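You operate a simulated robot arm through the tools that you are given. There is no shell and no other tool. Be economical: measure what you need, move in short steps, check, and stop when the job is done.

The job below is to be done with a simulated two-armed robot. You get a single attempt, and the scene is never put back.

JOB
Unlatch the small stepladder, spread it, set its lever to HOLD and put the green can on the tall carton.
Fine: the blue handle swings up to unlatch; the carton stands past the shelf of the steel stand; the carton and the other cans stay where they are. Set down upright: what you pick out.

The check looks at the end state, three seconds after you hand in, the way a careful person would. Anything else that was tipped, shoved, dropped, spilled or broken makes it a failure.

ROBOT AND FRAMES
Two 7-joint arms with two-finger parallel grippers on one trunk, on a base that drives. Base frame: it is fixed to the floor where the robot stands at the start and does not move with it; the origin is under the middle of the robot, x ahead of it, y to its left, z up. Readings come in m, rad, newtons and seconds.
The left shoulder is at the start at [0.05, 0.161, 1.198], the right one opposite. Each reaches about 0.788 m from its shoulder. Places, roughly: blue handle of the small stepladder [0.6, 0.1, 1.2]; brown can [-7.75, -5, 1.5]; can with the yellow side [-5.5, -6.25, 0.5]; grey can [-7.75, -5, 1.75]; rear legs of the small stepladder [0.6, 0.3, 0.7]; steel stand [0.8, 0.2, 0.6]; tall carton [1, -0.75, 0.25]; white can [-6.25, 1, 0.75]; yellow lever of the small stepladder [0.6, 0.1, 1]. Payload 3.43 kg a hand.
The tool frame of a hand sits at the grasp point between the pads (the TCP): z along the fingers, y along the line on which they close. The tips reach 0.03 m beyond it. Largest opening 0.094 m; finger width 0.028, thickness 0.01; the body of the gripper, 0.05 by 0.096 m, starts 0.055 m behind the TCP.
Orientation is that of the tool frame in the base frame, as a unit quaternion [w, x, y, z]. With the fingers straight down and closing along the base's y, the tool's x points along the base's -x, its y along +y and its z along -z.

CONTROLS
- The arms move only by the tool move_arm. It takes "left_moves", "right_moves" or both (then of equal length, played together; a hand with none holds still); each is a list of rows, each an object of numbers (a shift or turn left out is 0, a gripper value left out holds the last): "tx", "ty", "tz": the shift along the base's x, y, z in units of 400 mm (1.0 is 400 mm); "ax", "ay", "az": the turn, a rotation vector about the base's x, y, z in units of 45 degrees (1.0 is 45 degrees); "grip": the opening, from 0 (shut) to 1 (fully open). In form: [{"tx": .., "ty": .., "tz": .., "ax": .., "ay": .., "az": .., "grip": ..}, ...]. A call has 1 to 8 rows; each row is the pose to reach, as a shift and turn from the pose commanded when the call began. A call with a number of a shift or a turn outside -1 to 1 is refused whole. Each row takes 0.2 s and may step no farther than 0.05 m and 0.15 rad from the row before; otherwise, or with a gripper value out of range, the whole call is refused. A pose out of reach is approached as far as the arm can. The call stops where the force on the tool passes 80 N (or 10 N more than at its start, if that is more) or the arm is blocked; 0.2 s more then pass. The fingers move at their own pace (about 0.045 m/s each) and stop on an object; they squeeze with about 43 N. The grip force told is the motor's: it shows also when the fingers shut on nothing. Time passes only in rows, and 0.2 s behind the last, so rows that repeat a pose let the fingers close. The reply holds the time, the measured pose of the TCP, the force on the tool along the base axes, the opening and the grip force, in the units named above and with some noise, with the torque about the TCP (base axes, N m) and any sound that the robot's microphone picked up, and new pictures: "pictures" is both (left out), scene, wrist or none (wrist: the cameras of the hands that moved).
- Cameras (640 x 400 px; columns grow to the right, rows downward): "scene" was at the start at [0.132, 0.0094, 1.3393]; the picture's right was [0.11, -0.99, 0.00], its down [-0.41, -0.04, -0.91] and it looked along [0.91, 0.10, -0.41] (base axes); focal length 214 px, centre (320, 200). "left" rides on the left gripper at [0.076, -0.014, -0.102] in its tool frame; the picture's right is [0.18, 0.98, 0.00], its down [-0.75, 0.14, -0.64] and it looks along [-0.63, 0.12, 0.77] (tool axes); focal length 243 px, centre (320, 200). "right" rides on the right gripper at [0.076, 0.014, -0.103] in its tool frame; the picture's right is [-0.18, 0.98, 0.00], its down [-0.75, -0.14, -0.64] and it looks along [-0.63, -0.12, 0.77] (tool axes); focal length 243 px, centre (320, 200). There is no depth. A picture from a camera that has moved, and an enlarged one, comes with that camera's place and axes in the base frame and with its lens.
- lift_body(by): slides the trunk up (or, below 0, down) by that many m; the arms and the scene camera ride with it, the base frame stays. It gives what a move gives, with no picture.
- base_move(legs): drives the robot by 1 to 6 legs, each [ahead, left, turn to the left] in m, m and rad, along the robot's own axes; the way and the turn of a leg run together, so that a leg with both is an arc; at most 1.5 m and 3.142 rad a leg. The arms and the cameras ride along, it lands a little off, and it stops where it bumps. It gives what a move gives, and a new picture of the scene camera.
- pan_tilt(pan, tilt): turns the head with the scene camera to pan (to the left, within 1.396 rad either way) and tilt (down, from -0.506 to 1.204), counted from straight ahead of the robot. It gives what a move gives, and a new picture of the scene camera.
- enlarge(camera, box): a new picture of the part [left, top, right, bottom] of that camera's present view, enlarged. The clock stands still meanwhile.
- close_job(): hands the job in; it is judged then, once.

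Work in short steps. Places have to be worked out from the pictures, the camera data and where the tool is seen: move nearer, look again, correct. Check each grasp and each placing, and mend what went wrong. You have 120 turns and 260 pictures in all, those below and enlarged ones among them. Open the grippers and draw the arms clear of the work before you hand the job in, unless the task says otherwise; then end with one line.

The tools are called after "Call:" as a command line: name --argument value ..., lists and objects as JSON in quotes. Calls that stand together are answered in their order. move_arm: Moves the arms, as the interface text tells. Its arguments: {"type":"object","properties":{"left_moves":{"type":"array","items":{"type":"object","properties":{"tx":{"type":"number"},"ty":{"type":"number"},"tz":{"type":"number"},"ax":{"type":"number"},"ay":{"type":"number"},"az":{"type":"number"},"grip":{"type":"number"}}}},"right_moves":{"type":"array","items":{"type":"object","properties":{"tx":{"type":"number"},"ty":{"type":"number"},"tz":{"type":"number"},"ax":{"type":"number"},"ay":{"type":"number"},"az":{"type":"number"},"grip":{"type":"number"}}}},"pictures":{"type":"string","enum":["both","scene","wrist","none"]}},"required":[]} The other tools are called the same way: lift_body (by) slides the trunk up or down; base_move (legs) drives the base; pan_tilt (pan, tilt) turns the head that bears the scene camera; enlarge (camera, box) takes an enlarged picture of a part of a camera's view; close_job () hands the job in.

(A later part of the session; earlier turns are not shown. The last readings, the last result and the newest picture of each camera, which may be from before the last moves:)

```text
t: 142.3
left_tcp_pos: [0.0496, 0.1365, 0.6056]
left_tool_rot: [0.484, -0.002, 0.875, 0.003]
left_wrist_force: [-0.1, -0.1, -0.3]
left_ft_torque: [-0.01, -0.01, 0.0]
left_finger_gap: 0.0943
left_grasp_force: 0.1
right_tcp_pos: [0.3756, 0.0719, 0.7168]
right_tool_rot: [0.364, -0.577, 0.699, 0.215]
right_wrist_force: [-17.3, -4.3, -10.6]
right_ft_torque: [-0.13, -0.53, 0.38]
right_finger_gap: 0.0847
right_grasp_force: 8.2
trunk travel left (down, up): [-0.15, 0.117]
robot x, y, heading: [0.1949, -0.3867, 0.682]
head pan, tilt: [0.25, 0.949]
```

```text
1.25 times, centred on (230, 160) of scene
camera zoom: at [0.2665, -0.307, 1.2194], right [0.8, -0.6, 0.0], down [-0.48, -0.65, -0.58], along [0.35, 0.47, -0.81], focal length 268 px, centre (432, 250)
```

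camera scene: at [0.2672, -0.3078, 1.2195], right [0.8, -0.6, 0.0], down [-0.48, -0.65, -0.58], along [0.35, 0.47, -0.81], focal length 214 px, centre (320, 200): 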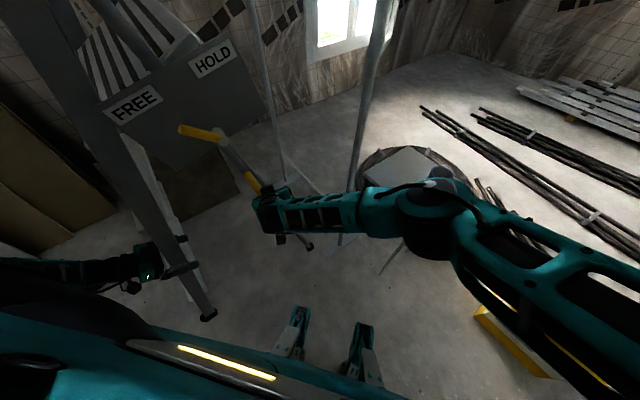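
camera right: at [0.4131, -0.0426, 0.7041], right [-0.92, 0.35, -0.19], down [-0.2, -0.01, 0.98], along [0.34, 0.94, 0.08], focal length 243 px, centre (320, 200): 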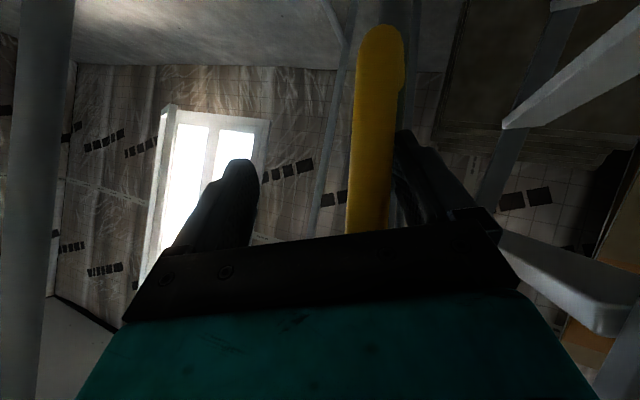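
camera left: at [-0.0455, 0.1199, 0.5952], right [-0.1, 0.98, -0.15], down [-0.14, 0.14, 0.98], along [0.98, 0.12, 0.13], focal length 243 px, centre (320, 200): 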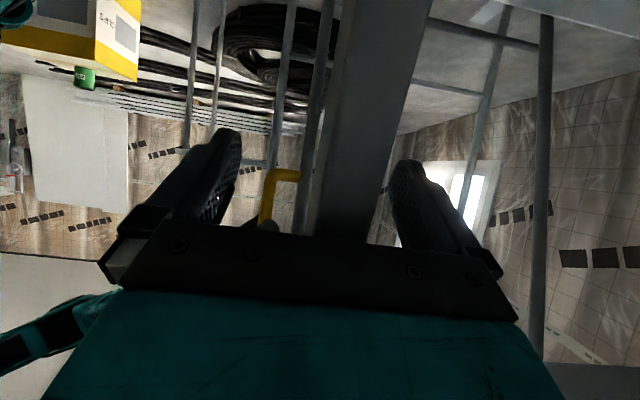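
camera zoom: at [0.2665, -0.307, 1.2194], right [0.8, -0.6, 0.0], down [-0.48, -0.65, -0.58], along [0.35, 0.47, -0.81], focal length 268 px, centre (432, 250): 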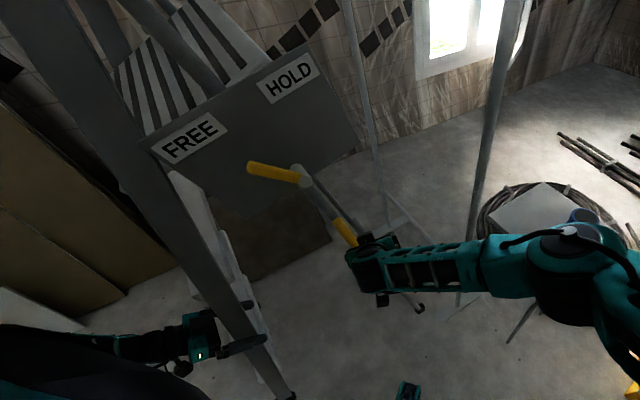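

It keeps opening gently under gravity. I'll keep easing the right hand back as a brake, and retract the left a little more.

Call:
move_arm --right_moves '[{"tx": -0.02, "tz": -0.005}, {"tx": -0.04, "tz": -0.01}, {"tx": -0.06, "tz": -0.015}, {"tx": -0.08, "tz": -0.02}, {"tx": -0.1, "tz": -0.025}]' --left_moves '[{"tx": -0.02}, {"tx": -0.05}, {"tx": -0.08}, {"tx": -0.1}, {"tx": -0.12}]' --pictures "none"

Call:
pan_tilt --pan 0.4 --tilt 0.6

```text
t: 143.5
left_tcp_pos: [0.0018, 0.1376, 0.6036]
left_tool_rot: [0.485, -0.003, 0.875, 0.002]
left_wrist_force: [-0.2, 0.7, -0.2]
left_ft_torque: [-0.01, 0.01, -0.02]
left_finger_gap: 0.094
left_grasp_force: 0.0
right_tcp_pos: [0.3583, 0.0577, 0.7206]
right_tool_rot: [0.366, -0.575, 0.7, 0.213]
right_wrist_force: [-16.4, 7.6, -11.5]
right_ft_torque: [-0.27, -0.4, 0.16]
right_finger_gap: 0.0856
right_grasp_force: 8.8
right hand out of reach, approached as far as the arm can: row 1, 2, 3, 4, 5
trunk travel left (down, up): [-0.15, 0.117]
robot x, y, heading: [0.1962, -0.3902, 0.678]
head pan, tilt: [0.25, 0.949]
```

```text
t: 144.3
left_tcp_pos: [0.0019, 0.1365, 0.6048]
left_tool_rot: [0.484, -0.004, 0.875, 0.003]
left_wrist_force: [-0.3, 0.2, 0.1]
left_ft_torque: [0.03, 0.02, 0.01]
left_finger_gap: 0.0937
left_grasp_force: 0.1
right_tcp_pos: [0.3588, 0.0565, 0.7209]
right_tool_rot: [0.366, -0.575, 0.7, 0.214]
right_wrist_force: [-17.0, 6.7, -10.0]
right_ft_torque: [-0.28, -0.3, 0.18]
right_finger_gap: 0.0855
right_grasp_force: 9.1
trunk travel left (down, up): [-0.15, 0.117]
robot x, y, heading: [0.1929, -0.3907, 0.682]
head pan, tilt: [0.4, 0.6]
camera scene: at [0.2648, -0.2867, 1.2478], right [0.88, -0.47, 0.0], down [-0.27, -0.5, -0.82], along [0.39, 0.73, -0.57], focal length 214 px, centre (320, 200)
```

scene: 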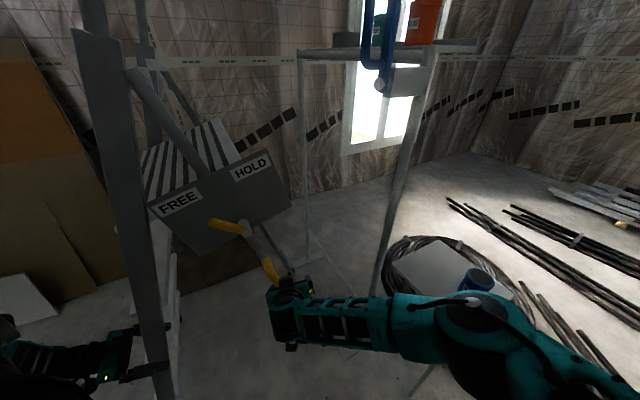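

The stand and its cans are undisturbed. I'll zoom in on the hinge and platform to judge how far open it is.

Call:
enlarge --camera "scene" --box '[60, 20, 320, 300]'

Call:
enlarge --camera "right" --box '[0, 0, 640, 400]'

Call:
enlarge --camera "left" --box '[0, 0, 640, 400]'

```text
1.43 times, centred on (190, 160) of scene
camera zoom: at [0.2648, -0.2867, 1.2478], right [0.88, -0.47, 0.0], down [-0.27, -0.5, -0.82], along [0.39, 0.73, -0.57], focal length 306 px, centre (506, 257)
```

zoom: 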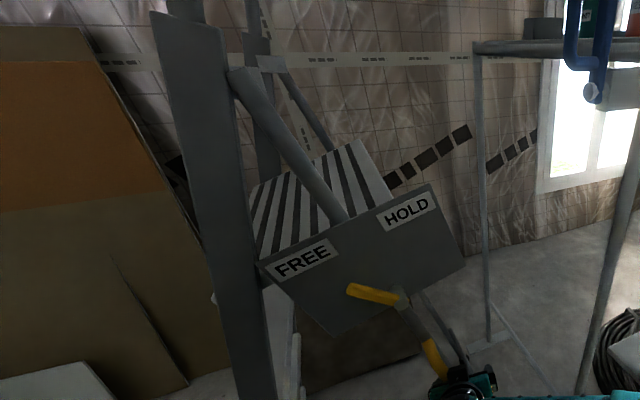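

```text
1.00 times, centred on (320, 200) of right
camera zoom: at [0.3136, -0.0614, 0.7282], right [-0.93, 0.36, 0.02], down [0.02, -0.01, 1.0], along [0.36, 0.93, 0.0], focal length 243 px, centre (320, 200)
```

zoom: 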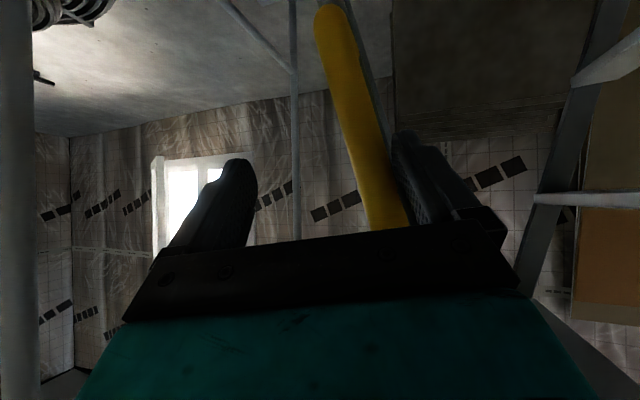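

```text
1.00 times, centred on (320, 200) of left
camera zoom: at [-0.1268, 0.1204, 0.5941], right [-0.1, 0.98, -0.15], down [-0.14, 0.14, 0.98], along [0.98, 0.12, 0.13], focal length 243 px, centre (320, 200)
```

zoom: 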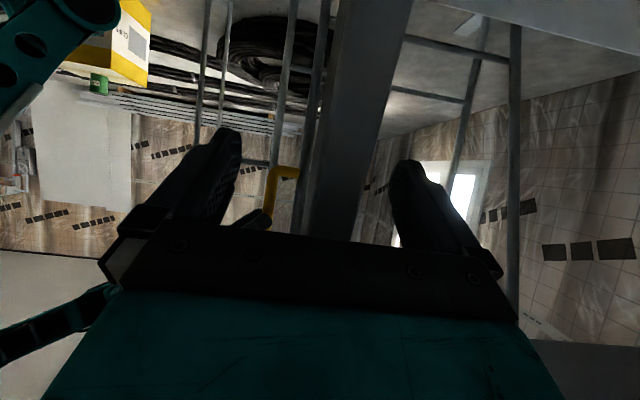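

The rear leg is tilted about 15° and the front about 17° the other way, so roughly 32° of spread. The left palm sits just in front of the rail as a stop. I'll ease the right hand a little more to see if the hinge stop takes the load.

Call:
move_arm --right_moves '[{"tx": -0.015, "ty": 0.01, "az": 0.04, "tz": -0.01}, {"tx": -0.03, "ty": 0.02, "az": 0.08, "tz": -0.02}, {"tx": -0.045, "ty": 0.03, "az": 0.12, "tz": -0.03}, {"tx": -0.06, "ty": 0.03, "az": 0.16, "tz": -0.04}]' --pictures "wrist"

Call:
enlarge --camera "scene" --box '[60, 20, 320, 300]'

```text
t: 145.3
left_tcp_pos: [0.001, 0.1349, 0.6042]
left_tool_rot: [0.484, -0.003, 0.875, 0.004]
left_wrist_force: [-4.7, -0.2, -1.6]
left_ft_torque: [0.0, -0.34, -0.02]
left_finger_gap: 0.0943
left_grasp_force: 0.1
right_tcp_pos: [0.3505, 0.0601, 0.7178]
right_tool_rot: [0.354, -0.616, 0.663, 0.234]
right_wrist_force: [-9.0, 3.7, -1.9]
right_ft_torque: [-0.03, -0.01, 0.06]
right_finger_gap: 0.0807
right_grasp_force: 4.7
right hand out of reach, approached as far as the arm can: row 1, 2, 3, 4
trunk travel left (down, up): [-0.15, 0.117]
robot x, y, heading: [0.1936, -0.3891, 0.684]
head pan, tilt: [0.4, 0.6]
camera right: at [0.3199, -0.0633, 0.7248], right [-0.97, 0.25, 0.02], down [0.02, -0.01, 1.0], along [0.25, 0.97, 0.0], focal length 243 px, centre (320, 200)
```

right: 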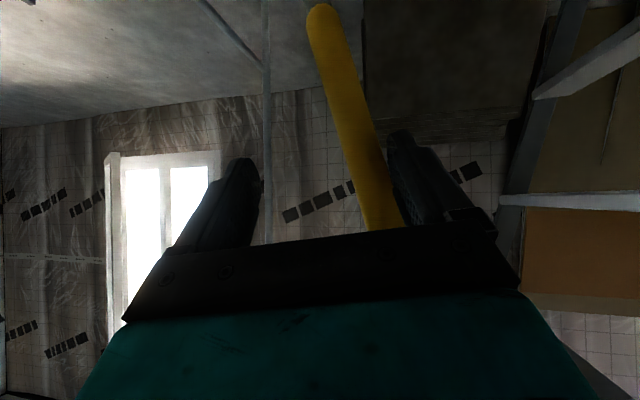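

```text
1.43 times, centred on (190, 160) of scene
camera zoom: at [0.2649, -0.2874, 1.248], right [0.88, -0.47, 0.0], down [-0.26, -0.5, -0.83], along [0.39, 0.73, -0.56], focal length 306 px, centre (506, 257)
```

zoom: 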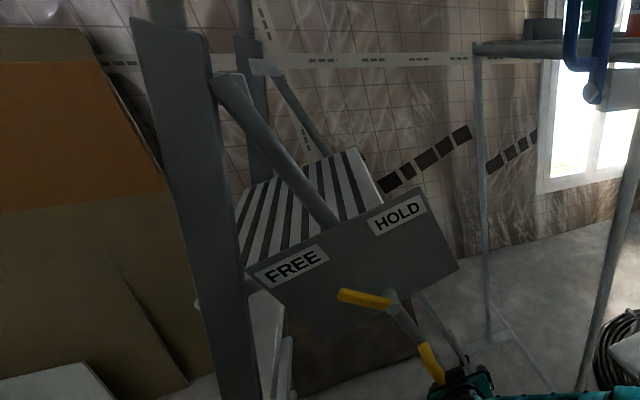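

Loads are small and the platform is flattening. I'll ease both hands another few centimetres.

Call:
move_arm --right_moves '[{"tx": -0.02, "ty": 0.01, "tz": -0.01}, {"tx": -0.04, "ty": 0.015, "tz": -0.015}, {"tx": -0.06, "ty": 0.02, "tz": -0.02}, {"tx": -0.08, "ty": 0.02, "tz": -0.03}, {"tx": -0.1, "ty": 0.02, "tz": -0.04}]' --left_moves '[{"tx": -0.03}, {"tx": -0.06}, {"tx": -0.09}, {"tx": -0.11}, {"tx": -0.13}]' --pictures "none"

Call:
enlarge --camera "scene" --box '[60, 20, 320, 300]'

```text
t: 146.5
left_tcp_pos: [-0.047, 0.134, 0.609]
left_tool_rot: [0.484, -0.003, 0.875, 0.002]
left_wrist_force: [0.0, -0.5, -0.1]
left_ft_torque: [-0.03, -0.02, 0.01]
left_finger_gap: 0.0943
left_grasp_force: 0.0
left hand out of reach, approached as far as the arm can: row 5
right_tcp_pos: [0.3386, 0.0546, 0.7256]
right_tool_rot: [0.352, -0.618, 0.662, 0.237]
right_wrist_force: [-15.7, 2.6, -11.9]
right_ft_torque: [-0.31, -0.33, 0.3]
right_finger_gap: 0.0852
right_grasp_force: 8.3
right hand out of reach, approached as far as the arm can: row 1, 2, 3, 4, 5
trunk travel left (down, up): [-0.15, 0.117]
robot x, y, heading: [0.1933, -0.3925, 0.685]
head pan, tilt: [0.4, 0.6]
```

```text
1.43 times, centred on (190, 160) of scene
camera zoom: at [0.2648, -0.2867, 1.2479], right [0.88, -0.47, 0.0], down [-0.26, -0.5, -0.82], along [0.39, 0.73, -0.57], focal length 306 px, centre (506, 257)
```

zoom: 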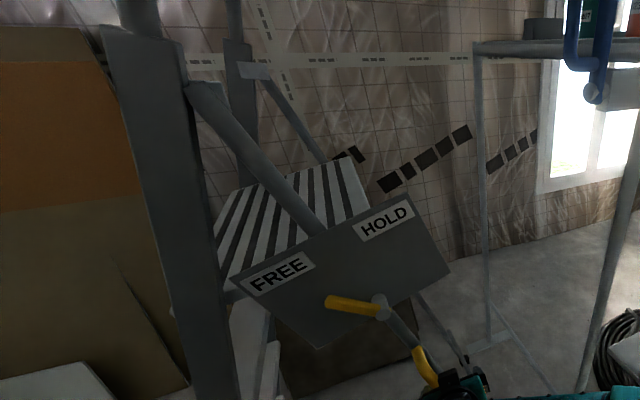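

The arms are at their limits in this pose, so I'll ease both together by backing the base slowly in world -x.

Call:
base_move --legs '[[-0.039, 0.0315, 0]]'

Call:
base_move --legs '[[-0.039, 0.0315, 0]]'

```text
t: 147.4
left_tcp_pos: [-0.097, 0.133, 0.6089]
left_tool_rot: [0.484, -0.002, 0.875, 0.003]
left_wrist_force: [1.6, -0.2, 0.1]
left_ft_torque: [-0.03, 0.02, 0.0]
left_finger_gap: 0.094
left_grasp_force: 0.1
right_tcp_pos: [0.2909, 0.0552, 0.7248]
right_tool_rot: [0.353, -0.617, 0.663, 0.236]
right_wrist_force: [-0.3, -1.0, 0.4]
right_ft_torque: [-0.01, 0.03, -0.01]
right_finger_gap: 0.0754
right_grasp_force: 0.0
trunk travel left (down, up): [-0.15, 0.117]
robot x, y, heading: [0.148, -0.3897, 0.687]
head pan, tilt: [0.4, 0.6]
camera scene: at [0.2156, -0.2876, 1.2479], right [0.88, -0.47, 0.0], down [-0.27, -0.5, -0.83], along [0.39, 0.73, -0.56], focal length 214 px, centre (320, 200)
```

scene: 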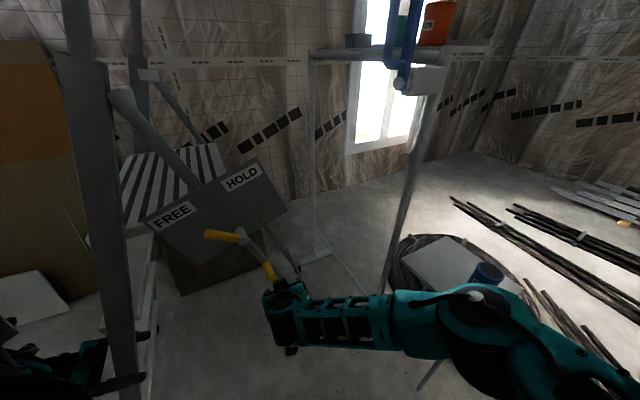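

```text
t: 148.3
left_tcp_pos: [-0.1454, 0.1321, 0.6093]
left_tool_rot: [0.484, -0.001, 0.875, 0.002]
left_wrist_force: [-0.5, 0.2, -0.5]
left_ft_torque: [0.0, -0.01, 0.01]
left_finger_gap: 0.0941
left_grasp_force: 0.0
right_tcp_pos: [0.2454, 0.0555, 0.7253]
right_tool_rot: [0.355, -0.615, 0.664, 0.234]
right_wrist_force: [15.0, -2.6, 4.7]
right_ft_torque: [0.03, -0.28, -0.49]
right_finger_gap: 0.0844
right_grasp_force: 8.3
trunk travel left (down, up): [-0.15, 0.117]
robot x, y, heading: [0.092, -0.3956, 0.68]
head pan, tilt: [0.4, 0.6]
camera scene: at [0.1675, -0.2887, 1.248], right [0.88, -0.47, 0.0], down [-0.27, -0.5, -0.83], along [0.39, 0.73, -0.56], focal length 214 px, centre (320, 200)
```

scene: 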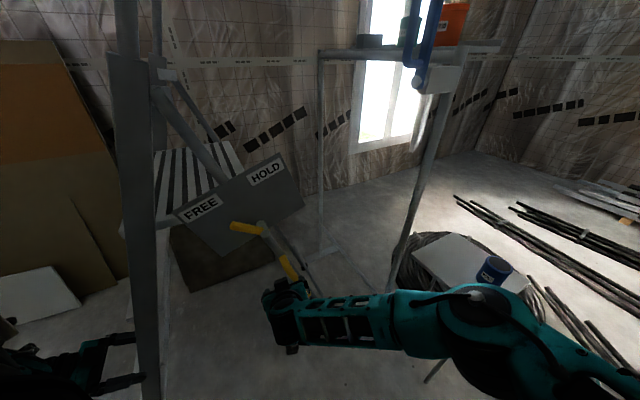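

The ladder stopped following and stands unsupported; my far finger now touches the D. I'll centre the right hand, withdraw it, and check stability.

Call:
move_arm --right_moves '[{"tx": 0.04}, {"tx": 0.065}, {"tx": 0.065, "ty": -0.06, "tz": 0.04}, {"tx": 0.06, "ty": -0.14, "tz": 0.1}, {"tx": 0.06, "ty": -0.22, "tz": 0.16}, {"tx": 0.06, "ty": -0.3, "tz": 0.22}]' --pictures "both"

Call:
enlarge --camera "scene" --box '[80, 0, 340, 300]'

```text
t: 149.7
left_tcp_pos: [-0.1465, 0.1335, 0.6087]
left_tool_rot: [0.483, -0.002, 0.876, 0.003]
left_wrist_force: [-0.3, 0.7, -0.6]
left_ft_torque: [0.0, 0.0, 0.0]
left_finger_gap: 0.0941
left_grasp_force: 0.0
right_tcp_pos: [0.2675, -0.0661, 0.8122]
right_tool_rot: [0.356, -0.614, 0.665, 0.232]
right_wrist_force: [0.2, -0.4, 0.1]
right_ft_torque: [0.05, 0.0, 0.01]
right_finger_gap: 0.0751
right_grasp_force: 0.1
trunk travel left (down, up): [-0.15, 0.117]
robot x, y, heading: [0.093, -0.3885, 0.68]
head pan, tilt: [0.4, 0.6]
camera scene: at [0.1668, -0.2885, 1.2479], right [0.88, -0.47, 0.0], down [-0.27, -0.5, -0.83], along [0.39, 0.73, -0.56], focal length 214 px, centre (320, 200)
camera right: at [0.2368, -0.1889, 0.8187], right [-0.97, 0.25, 0.01], down [0.01, -0.01, 1.0], along [0.25, 0.97, 0.0], focal length 243 px, centre (320, 200)
```

scene: 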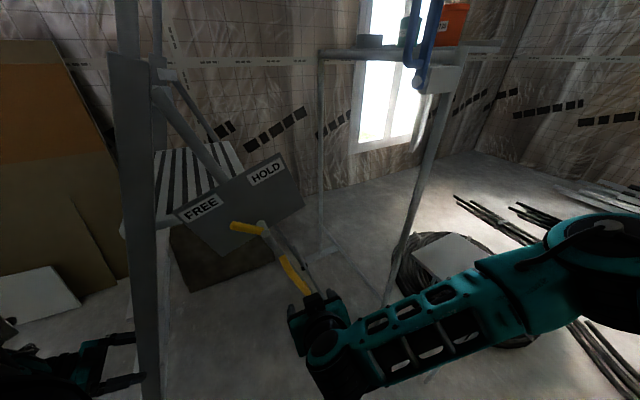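
right: 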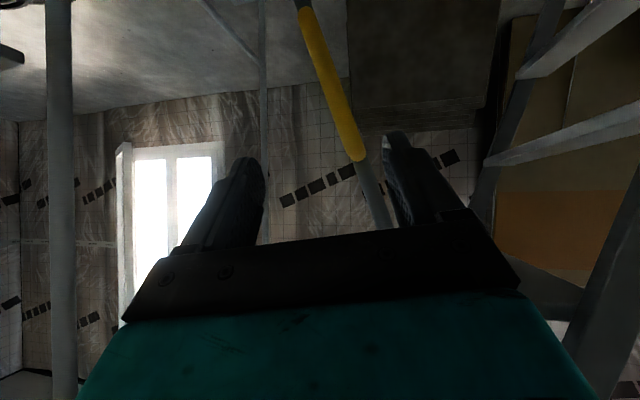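

```text
1.33 times, centred on (210, 150) of scene
camera zoom: at [0.1668, -0.2885, 1.2479], right [0.88, -0.47, 0.0], down [-0.27, -0.5, -0.83], along [0.39, 0.73, -0.56], focal length 286 px, centre (467, 267)
```

zoom: 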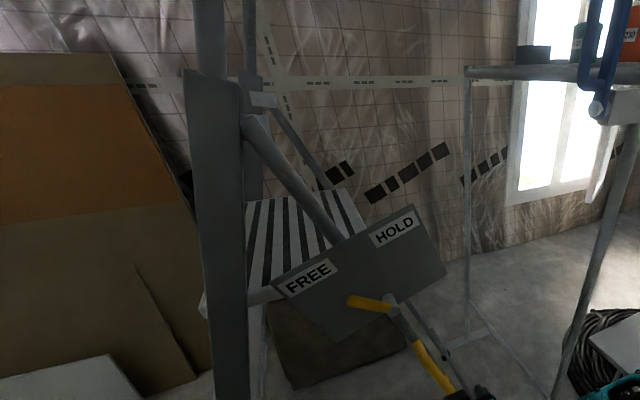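

The ladder stands on its own, widely spread (about 35–38°), with the platform near horizontal. Next is the lever: pivot near [0.22, 0.93] in x–z, tip pointing at FREE. I'll level the right hand so it points along +y, close it, and place it left-below the lever tip.

Call:
move_arm --right_moves '[{"ax": 0.14, "ay": -0.036, "tx": -0.03, "tz": 0.04, "grip": 0}, {"ax": 0.28, "ay": -0.072, "tx": -0.06, "tz": 0.08, "grip": 0}, {"ax": 0.42, "ay": -0.108, "tx": -0.1, "tz": 0.13, "grip": 0}, {"ax": 0.56, "ay": -0.144, "tx": -0.15, "tz": 0.18, "grip": 0}, {"ax": 0.7, "ay": -0.18, "tx": -0.2, "tz": 0.23, "grip": 0}, {"ax": 0.86, "ay": -0.22, "tx": -0.25, "tz": 0.27, "grip": 0}]' --pictures "both"

Call:
enlarge --camera "scene" --box '[140, 120, 340, 300]'

```text
t: 151.1
left_tcp_pos: [-0.1454, 0.1328, 0.6083]
left_tool_rot: [0.483, -0.002, 0.876, 0.002]
left_wrist_force: [-0.4, 0.1, 0.1]
left_ft_torque: [0.0, -0.01, -0.01]
left_finger_gap: 0.0944
left_grasp_force: 0.1
right_tcp_pos: [0.2294, -0.0721, 1.0206]
right_tool_rot: [0.575, -0.495, 0.535, 0.371]
right_wrist_force: [-0.3, -0.2, 0.2]
right_ft_torque: [0.01, 0.01, -0.01]
right_finger_gap: 0.0
right_grasp_force: 32.9
right hand out of reach, approached as far as the arm can: row 2, 3, 4, 5, 6
trunk travel left (down, up): [-0.15, 0.117]
robot x, y, heading: [0.0923, -0.3921, 0.679]
head pan, tilt: [0.4, 0.6]
camera scene: at [0.167, -0.2881, 1.2478], right [0.88, -0.47, 0.0], down [-0.27, -0.5, -0.82], along [0.39, 0.73, -0.57], focal length 214 px, centre (320, 200)
camera right: at [0.2021, -0.1743, 0.951], right [-0.97, 0.25, 0.01], down [-0.14, -0.58, 0.81], along [0.21, 0.78, 0.59], focal length 243 px, centre (320, 200)
```

scene: 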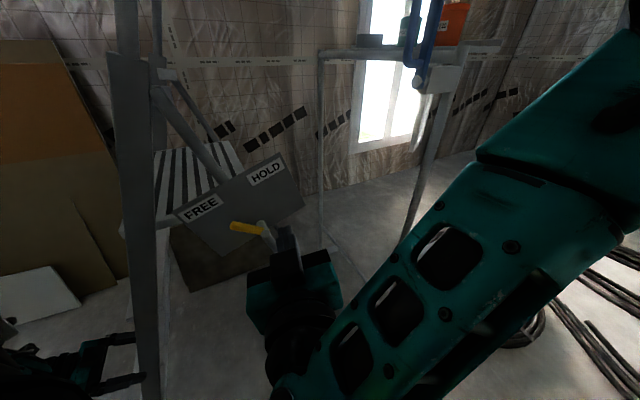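
right: 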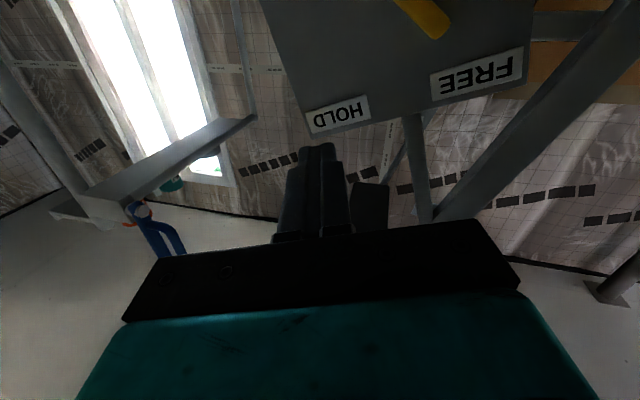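

```text
2.22 times, centred on (240, 210) of scene
camera zoom: at [0.167, -0.2881, 1.2478], right [0.88, -0.47, 0.0], down [-0.27, -0.5, -0.82], along [0.39, 0.73, -0.57], focal length 477 px, centre (498, 178)
```

zoom: 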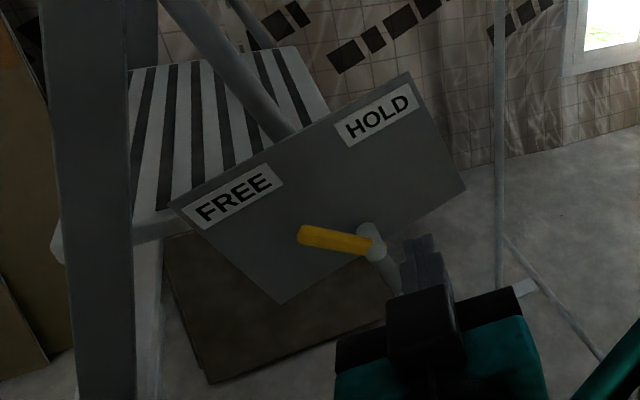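

Triangulation puts the lever tip at [0.168, 0.088, 0.955] and the pivot at [0.222, 0.075, 0.936]. HOLD lies to the upper right of the pivot. I'll bring the closed fingertips below and left of the tip.

Call:
move_arm --right_moves '[{"tx": -0.05, "tz": -0.06}, {"tx": -0.1, "tz": -0.12}, {"tx": -0.15, "tz": -0.18}, {"tx": -0.2, "ty": 0.04, "tz": -0.24}, {"tx": -0.2, "ty": 0.1, "tz": -0.265}]' --pictures "both"

Call:
enlarge --camera "scene" --box '[140, 120, 340, 300]'

```text
t: 152.3
left_tcp_pos: [-0.1463, 0.1334, 0.6082]
left_tool_rot: [0.483, -0.002, 0.876, 0.003]
left_wrist_force: [0.3, 0.6, 0.0]
left_ft_torque: [-0.02, 0.03, 0.02]
left_finger_gap: 0.0941
left_grasp_force: 0.1
right_tcp_pos: [0.2137, -0.0731, 1.0247]
right_tool_rot: [0.573, -0.496, 0.537, 0.371]
right_wrist_force: [-0.5, 0.1, 0.2]
right_ft_torque: [-0.01, -0.03, 0.02]
right_finger_gap: 0.0
right_grasp_force: 33.1
right hand out of reach, approached as far as the arm can: row 1, 2, 3, 4, 5
trunk travel left (down, up): [-0.15, 0.117]
robot x, y, heading: [0.0939, -0.392, 0.682]
head pan, tilt: [0.4, 0.6]
camera scene: at [0.1667, -0.2883, 1.2479], right [0.88, -0.47, 0.0], down [-0.27, -0.5, -0.83], along [0.39, 0.73, -0.56], focal length 214 px, centre (320, 200)
camera right: at [0.1873, -0.175, 0.9552], right [-0.97, 0.25, 0.01], down [-0.14, -0.57, 0.81], along [0.21, 0.78, 0.59], focal length 243 px, centre (320, 200)
```

scene: 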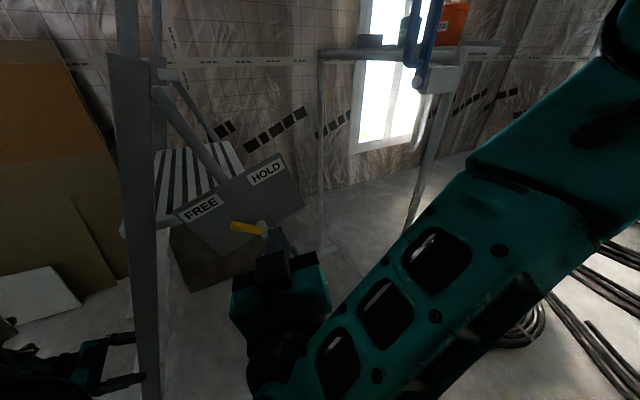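
right: 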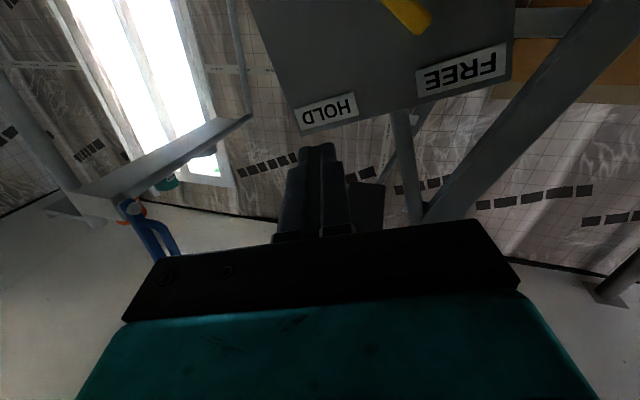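

```text
2.22 times, centred on (240, 210) of scene
camera zoom: at [0.1667, -0.2883, 1.2479], right [0.88, -0.47, 0.0], down [-0.27, -0.5, -0.83], along [0.39, 0.73, -0.56], focal length 477 px, centre (498, 178)
```

zoom: 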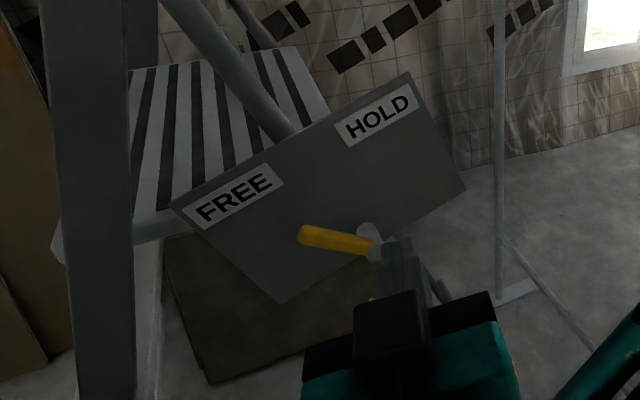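

The right arm is too folded for that point, so the base should be farther away. I'll back off in -x, so the left fingers clear the rail, then in -y.

Call:
base_move --legs '[[-0.0777, 0.0629, 0], [-0.0755, -0.0933, 0]]'

Call:
move_arm --right_moves '[{"tx": 0.03, "ty": 0.0, "tz": -0.06}, {"tx": 0.06, "ty": 0.05, "tz": -0.12}, {"tx": 0.09, "ty": 0.1, "tz": -0.18}, {"tx": 0.11, "ty": 0.18, "tz": -0.23}, {"tx": 0.12, "ty": 0.26, "tz": -0.275}]' --pictures "both"

```text
t: 154.3
left_tcp_pos: [-0.2461, 0.0123, 0.6091]
left_tool_rot: [0.483, -0.003, 0.876, 0.004]
left_wrist_force: [-0.9, -0.4, 0.5]
left_ft_torque: [0.01, -0.02, -0.01]
left_finger_gap: 0.0942
left_grasp_force: 0.0
right_tcp_pos: [0.1157, -0.1936, 1.0258]
right_tool_rot: [0.574, -0.495, 0.537, 0.37]
right_wrist_force: [0.0, -0.3, 0.5]
right_ft_torque: [-0.03, -0.01, -0.01]
right_finger_gap: 0.0
right_grasp_force: 33.0
trunk travel left (down, up): [-0.15, 0.117]
robot x, y, heading: [-0.0049, -0.5088, 0.681]
head pan, tilt: [0.4, 0.6]
camera scene: at [0.0675, -0.4097, 1.248], right [0.88, -0.47, 0.0], down [-0.27, -0.5, -0.83], along [0.39, 0.73, -0.56], focal length 214 px, centre (320, 200)
```

scene: 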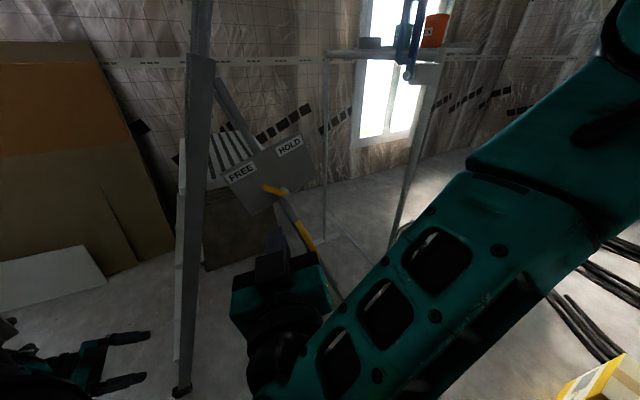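

```text
t: 155.5
left_tcp_pos: [-0.245, 0.0126, 0.6101]
left_tool_rot: [0.483, -0.002, 0.876, 0.002]
left_wrist_force: [-0.9, -0.7, 0.4]
left_ft_torque: [-0.02, -0.02, 0.03]
left_finger_gap: 0.094
left_grasp_force: 0.0
right_tcp_pos: [0.1694, -0.1149, 1.0132]
right_tool_rot: [0.568, -0.498, 0.55, 0.357]
right_wrist_force: [0.9, 0.5, 0.1]
right_ft_torque: [0.03, 0.02, -0.02]
right_finger_gap: 0.0
right_grasp_force: 32.6
right hand out of reach, approached as far as the arm can: row 1, 2, 3, 4, 5
trunk travel left (down, up): [-0.15, 0.117]
robot x, y, heading: [-0.0031, -0.5126, 0.683]
head pan, tilt: [0.4, 0.6]
camera scene: at [0.0678, -0.4087, 1.2478], right [0.88, -0.47, 0.0], down [-0.27, -0.5, -0.82], along [0.39, 0.73, -0.57], focal length 214 px, centre (320, 200)
camera right: at [0.1394, -0.2188, 0.9472], right [-0.96, 0.27, 0.01], down [-0.14, -0.54, 0.83], along [0.23, 0.8, 0.56], focal length 243 px, centre (320, 200)
```

scene: 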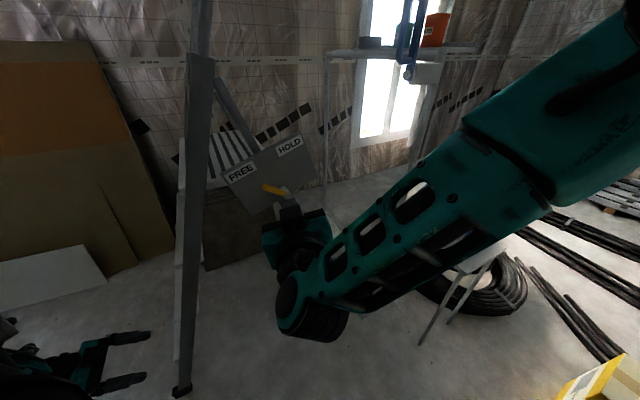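
right: 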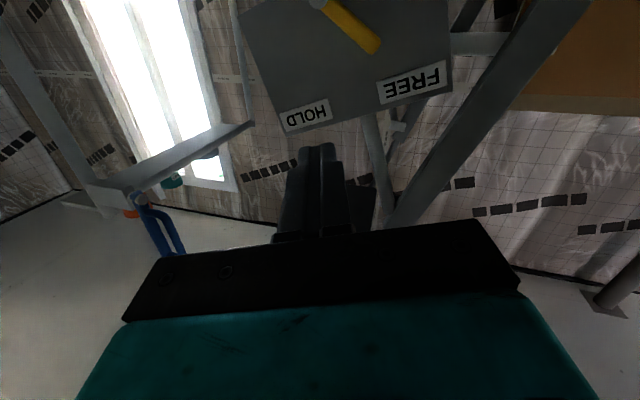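

The wrist camera confirms the tip at [0.168, 0.088, 0.955]. Height is limited relative to the shoulder again, so I'll lower the trunk 0.1 m and approach below-left of the tip.

Call:
lift_body --by -0.1

Call:
move_arm --right_moves '[{"tx": -0.02, "ty": 0.1}, {"tx": -0.03, "ty": 0.2}, {"tx": -0.035, "ty": 0.28}]' --pictures "both"

Call:
enlarge --camera "scene" --box '[180, 110, 380, 270]'

```text
t: 156.9
left_tcp_pos: [-0.2454, 0.0114, 0.5088]
left_tool_rot: [0.483, -0.002, 0.876, 0.003]
left_wrist_force: [0.5, -0.8, 0.1]
left_ft_torque: [0.02, 0.02, 0.0]
left_finger_gap: 0.094
left_grasp_force: 0.0
right_tcp_pos: [0.169, -0.1159, 0.9134]
right_tool_rot: [0.568, -0.498, 0.55, 0.356]
right_wrist_force: [-0.9, -0.3, 0.4]
right_ft_torque: [-0.01, 0.04, -0.02]
right_finger_gap: 0.0
right_grasp_force: 33.2
trunk travel left (down, up): [-0.05, 0.217]
robot x, y, heading: [-0.0035, -0.5133, 0.68]
head pan, tilt: [0.4, 0.6]
```

```text
t: 157.7
left_tcp_pos: [-0.2453, 0.0122, 0.5095]
left_tool_rot: [0.484, -0.003, 0.875, 0.003]
left_wrist_force: [0.1, 1.1, -1.0]
left_ft_torque: [0.02, 0.02, 0.0]
left_finger_gap: 0.0938
left_grasp_force: 0.0
right_tcp_pos: [0.1695, -0.0228, 0.9419]
right_tool_rot: [0.565, -0.499, 0.553, 0.355]
right_wrist_force: [-0.6, -0.2, 0.7]
right_ft_torque: [-0.03, 0.0, 0.03]
right_finger_gap: 0.0
right_grasp_force: 32.9
right hand out of reach, approached as far as the arm can: row 1, 2, 3
trunk travel left (down, up): [-0.05, 0.217]
robot x, y, heading: [-0.005, -0.5091, 0.683]
head pan, tilt: [0.4, 0.6]
camera scene: at [0.0675, -0.4093, 1.1479], right [0.88, -0.47, 0.0], down [-0.27, -0.5, -0.82], along [0.39, 0.73, -0.57], focal length 214 px, centre (320, 200)
camera right: at [0.1397, -0.1273, 0.8755], right [-0.96, 0.27, 0.01], down [-0.14, -0.53, 0.83], along [0.23, 0.8, 0.55], focal length 243 px, centre (320, 200)
```

scene: 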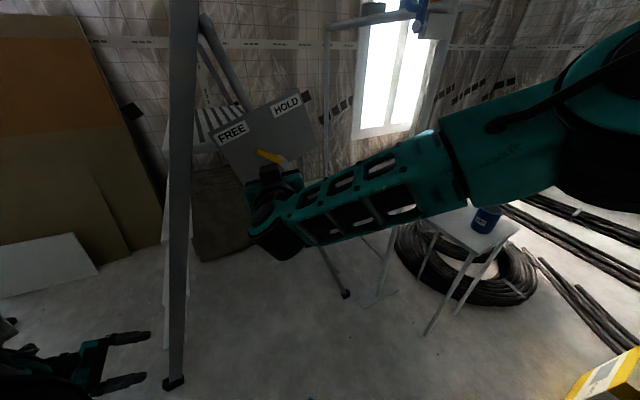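
right: 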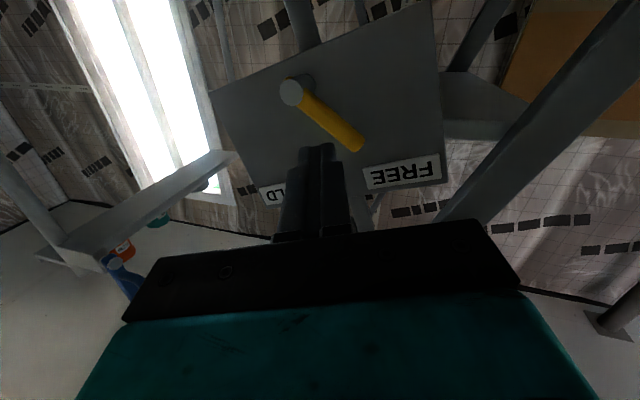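

```text
2.50 times, centred on (280, 190) of scene
camera zoom: at [0.0675, -0.4093, 1.1479], right [0.88, -0.47, 0.0], down [-0.27, -0.5, -0.82], along [0.39, 0.73, -0.57], focal length 536 px, centre (420, 225)
```

zoom: 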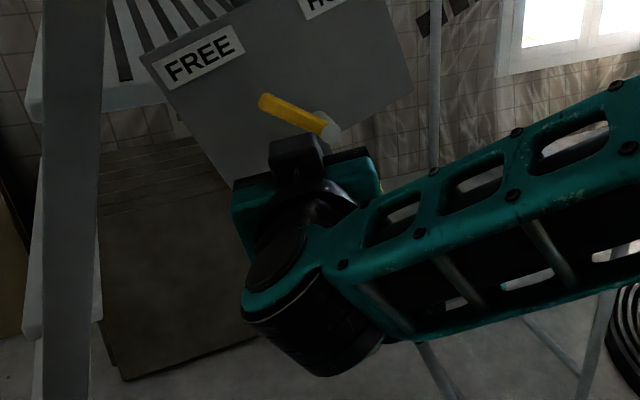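

Clear view: lever at about -50° toward FREE, HOLD about 13° past vertical. I'll lower the trunk slightly more so the finger passes under the lever, then advance to lever depth.

Call:
lift_body --by -0.045

Call:
move_arm --right_moves '[{"ty": 0.07, "tx": -0.01}, {"ty": 0.14, "tx": -0.02}, {"ty": 0.195, "tx": -0.025}]' --pictures "both"

Call:
enlarge --camera "right" --box '[220, 20, 460, 240]'

```text
t: 158.5
left_tcp_pos: [-0.2448, 0.0121, 0.4644]
left_tool_rot: [0.483, -0.001, 0.875, 0.002]
left_wrist_force: [0.2, -0.2, -0.3]
left_ft_torque: [0.0, -0.02, -0.01]
left_finger_gap: 0.0938
left_grasp_force: 0.1
right_tcp_pos: [0.1705, -0.022, 0.895]
right_tool_rot: [0.565, -0.499, 0.553, 0.354]
right_wrist_force: [-0.5, 0.4, 0.0]
right_ft_torque: [0.02, -0.02, 0.0]
right_finger_gap: 0.0
right_grasp_force: 32.4
trunk travel left (down, up): [-0.005, 0.262]
robot x, y, heading: [-0.005, -0.5153, 0.679]
head pan, tilt: [0.4, 0.6]
```

```text
t: 159.3
left_tcp_pos: [-0.2455, 0.0129, 0.4646]
left_tool_rot: [0.483, -0.003, 0.875, 0.003]
left_wrist_force: [0.4, 0.2, -0.4]
left_ft_torque: [0.03, 0.01, -0.01]
left_finger_gap: 0.0937
left_grasp_force: 0.1
right_tcp_pos: [0.1803, 0.0185, 0.9185]
right_tool_rot: [0.564, -0.501, 0.553, 0.354]
right_wrist_force: [0.6, -0.5, 0.7]
right_ft_torque: [0.01, 0.0, 0.0]
right_finger_gap: 0.0
right_grasp_force: 33.2
right hand out of reach, approached as far as the arm can: row 1, 2, 3
trunk travel left (down, up): [-0.005, 0.262]
robot x, y, heading: [-0.0048, -0.5136, 0.681]
head pan, tilt: [0.4, 0.6]
camera scene: at [0.0674, -0.4093, 1.1029], right [0.88, -0.47, 0.0], down [-0.27, -0.5, -0.83], along [0.39, 0.73, -0.56], focal length 214 px, centre (320, 200)
camera right: at [0.1521, -0.0864, 0.8534], right [-0.96, 0.27, 0.01], down [-0.14, -0.53, 0.83], along [0.23, 0.8, 0.55], focal length 243 px, centre (320, 200)
```

scene: 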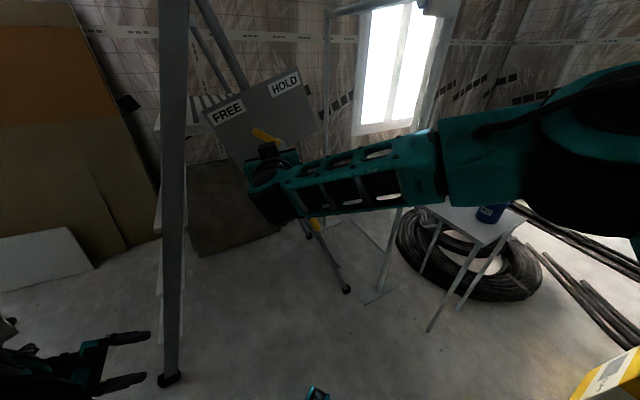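
right: 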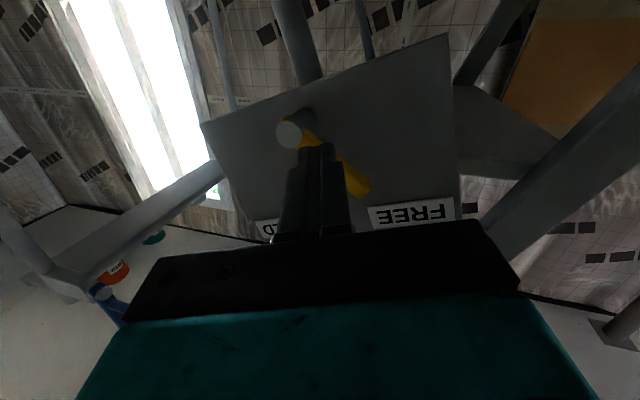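

```text
1.82 times, centred on (340, 130) of right
camera zoom: at [0.1521, -0.0864, 0.8534], right [-0.96, 0.27, 0.01], down [-0.14, -0.53, 0.83], along [0.23, 0.8, 0.55], focal length 441 px, centre (284, 327)
```

zoom: 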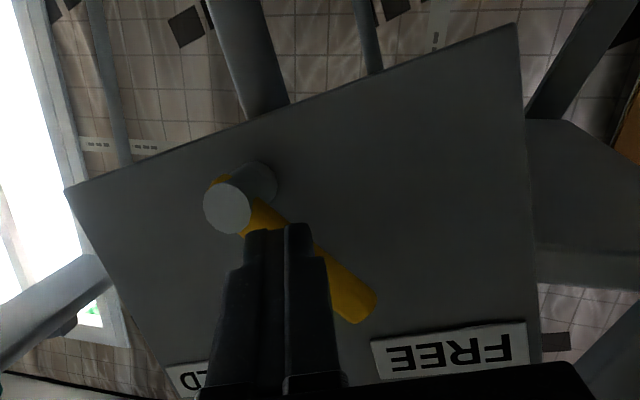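

In the level pose the arm can't stay low enough. I'll pitch the hand down about 25°, which was easy to reach, and approach under the lever from slightly further left.

Call:
move_arm --right_moves '[{"ty": -0.06, "tz": 0.02, "tx": -0.03}, {"ax": -0.13, "ay": 0.033, "ty": -0.08, "tz": 0.05, "tx": -0.06}, {"ax": -0.26, "ay": 0.066, "ty": -0.08, "tz": 0.08, "tx": -0.08}, {"ax": -0.39, "ay": 0.1, "ty": -0.07, "tz": 0.1, "tx": -0.09}, {"ax": -0.52, "ay": 0.13, "ty": -0.06, "tz": 0.1, "tx": -0.09}]' --pictures "wrist"

```text
t: 160.5
left_tcp_pos: [-0.2448, 0.0122, 0.4636]
left_tool_rot: [0.484, -0.004, 0.875, 0.004]
left_wrist_force: [-1.5, 0.3, 0.3]
left_ft_torque: [0.01, 0.01, 0.04]
left_finger_gap: 0.0939
left_grasp_force: 0.0
right_tcp_pos: [0.1483, -0.0067, 0.9591]
right_tool_rot: [0.423, -0.585, 0.641, 0.26]
right_wrist_force: [0.3, 1.2, -0.7]
right_ft_torque: [0.02, 0.01, -0.01]
right_finger_gap: 0.0
right_grasp_force: 33.2
trunk travel left (down, up): [-0.005, 0.262]
robot x, y, heading: [-0.0057, -0.5109, 0.678]
head pan, tilt: [0.4, 0.6]
camera right: at [0.1137, -0.1288, 0.9453], right [-0.96, 0.27, 0.0], down [-0.05, -0.16, 0.99], along [0.27, 0.95, 0.16], focal length 243 px, centre (320, 200)
```

right: 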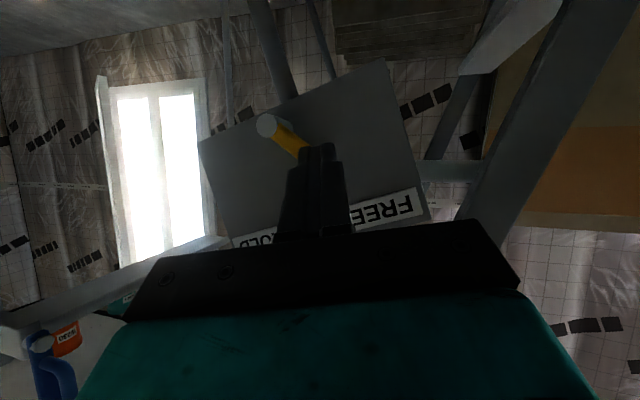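

Reachable now. I'll advance along the tool axis so the fingertips end up under and left of the lever.

Call:
move_arm --right_moves '[{"tx": 0.0, "ty": 0.05, "tz": -0.045}, {"tx": 0.01, "ty": 0.1, "tz": -0.085}, {"tx": 0.02, "ty": 0.14, "tz": -0.11}, {"tx": 0.022, "ty": 0.17, "tz": -0.115}]' --pictures "both"

Call:
enlarge --camera "scene" --box '[200, 60, 360, 200]'

```text
t: 161.5
left_tcp_pos: [-0.2459, 0.0131, 0.4636]
left_tool_rot: [0.483, -0.004, 0.876, 0.004]
left_wrist_force: [-0.5, 0.1, -0.4]
left_ft_torque: [0.03, -0.03, -0.01]
left_finger_gap: 0.0941
left_grasp_force: 0.0
right_tcp_pos: [0.153, 0.0049, 0.9483]
right_tool_rot: [0.424, -0.584, 0.642, 0.26]
right_wrist_force: [-0.4, 0.6, -0.3]
right_ft_torque: [-0.01, 0.01, -0.02]
right_finger_gap: 0.0
right_grasp_force: 33.4
right hand out of reach, approached as far as the arm can: row 1, 2, 3, 4
trunk travel left (down, up): [-0.005, 0.262]
robot x, y, heading: [-0.0063, -0.5102, 0.685]
head pan, tilt: [0.4, 0.6]
camera scene: at [0.0674, -0.4093, 1.1029], right [0.88, -0.47, 0.0], down [-0.27, -0.5, -0.83], along [0.39, 0.73, -0.56], focal length 214 px, centre (320, 200)
camera right: at [0.1175, -0.1171, 0.9334], right [-0.96, 0.28, 0.0], down [-0.05, -0.16, 0.99], along [0.27, 0.95, 0.17], focal length 243 px, centre (320, 200)
```

scene: 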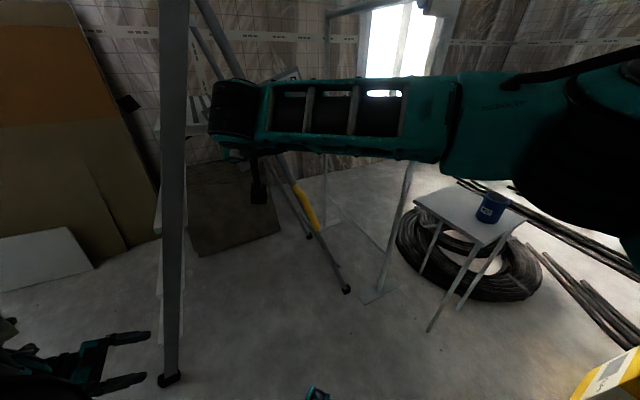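
right: 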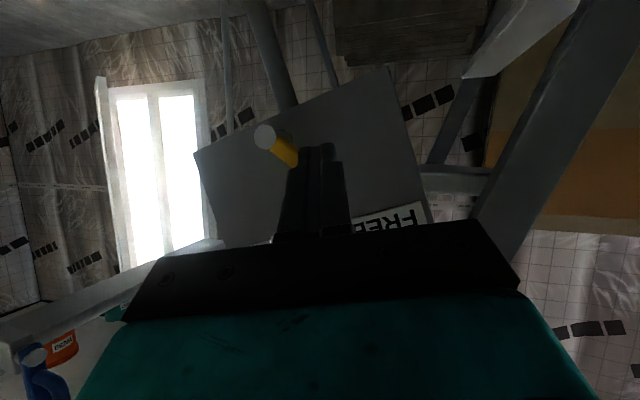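

```text
2.86 times, centred on (280, 130) of scene
camera zoom: at [0.0674, -0.4093, 1.1029], right [0.88, -0.47, 0.0], down [-0.27, -0.5, -0.83], along [0.39, 0.73, -0.56], focal length 613 px, centre (434, 400)
```

zoom: 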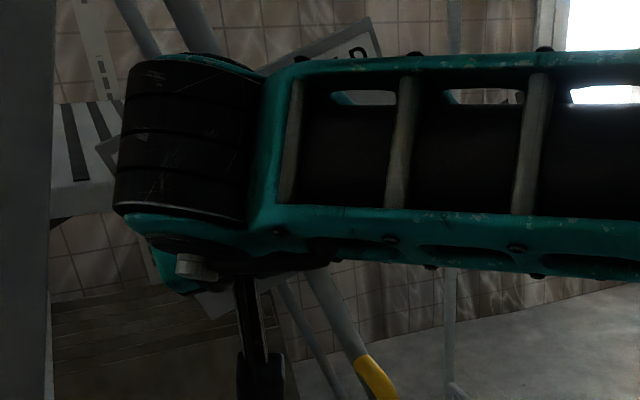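

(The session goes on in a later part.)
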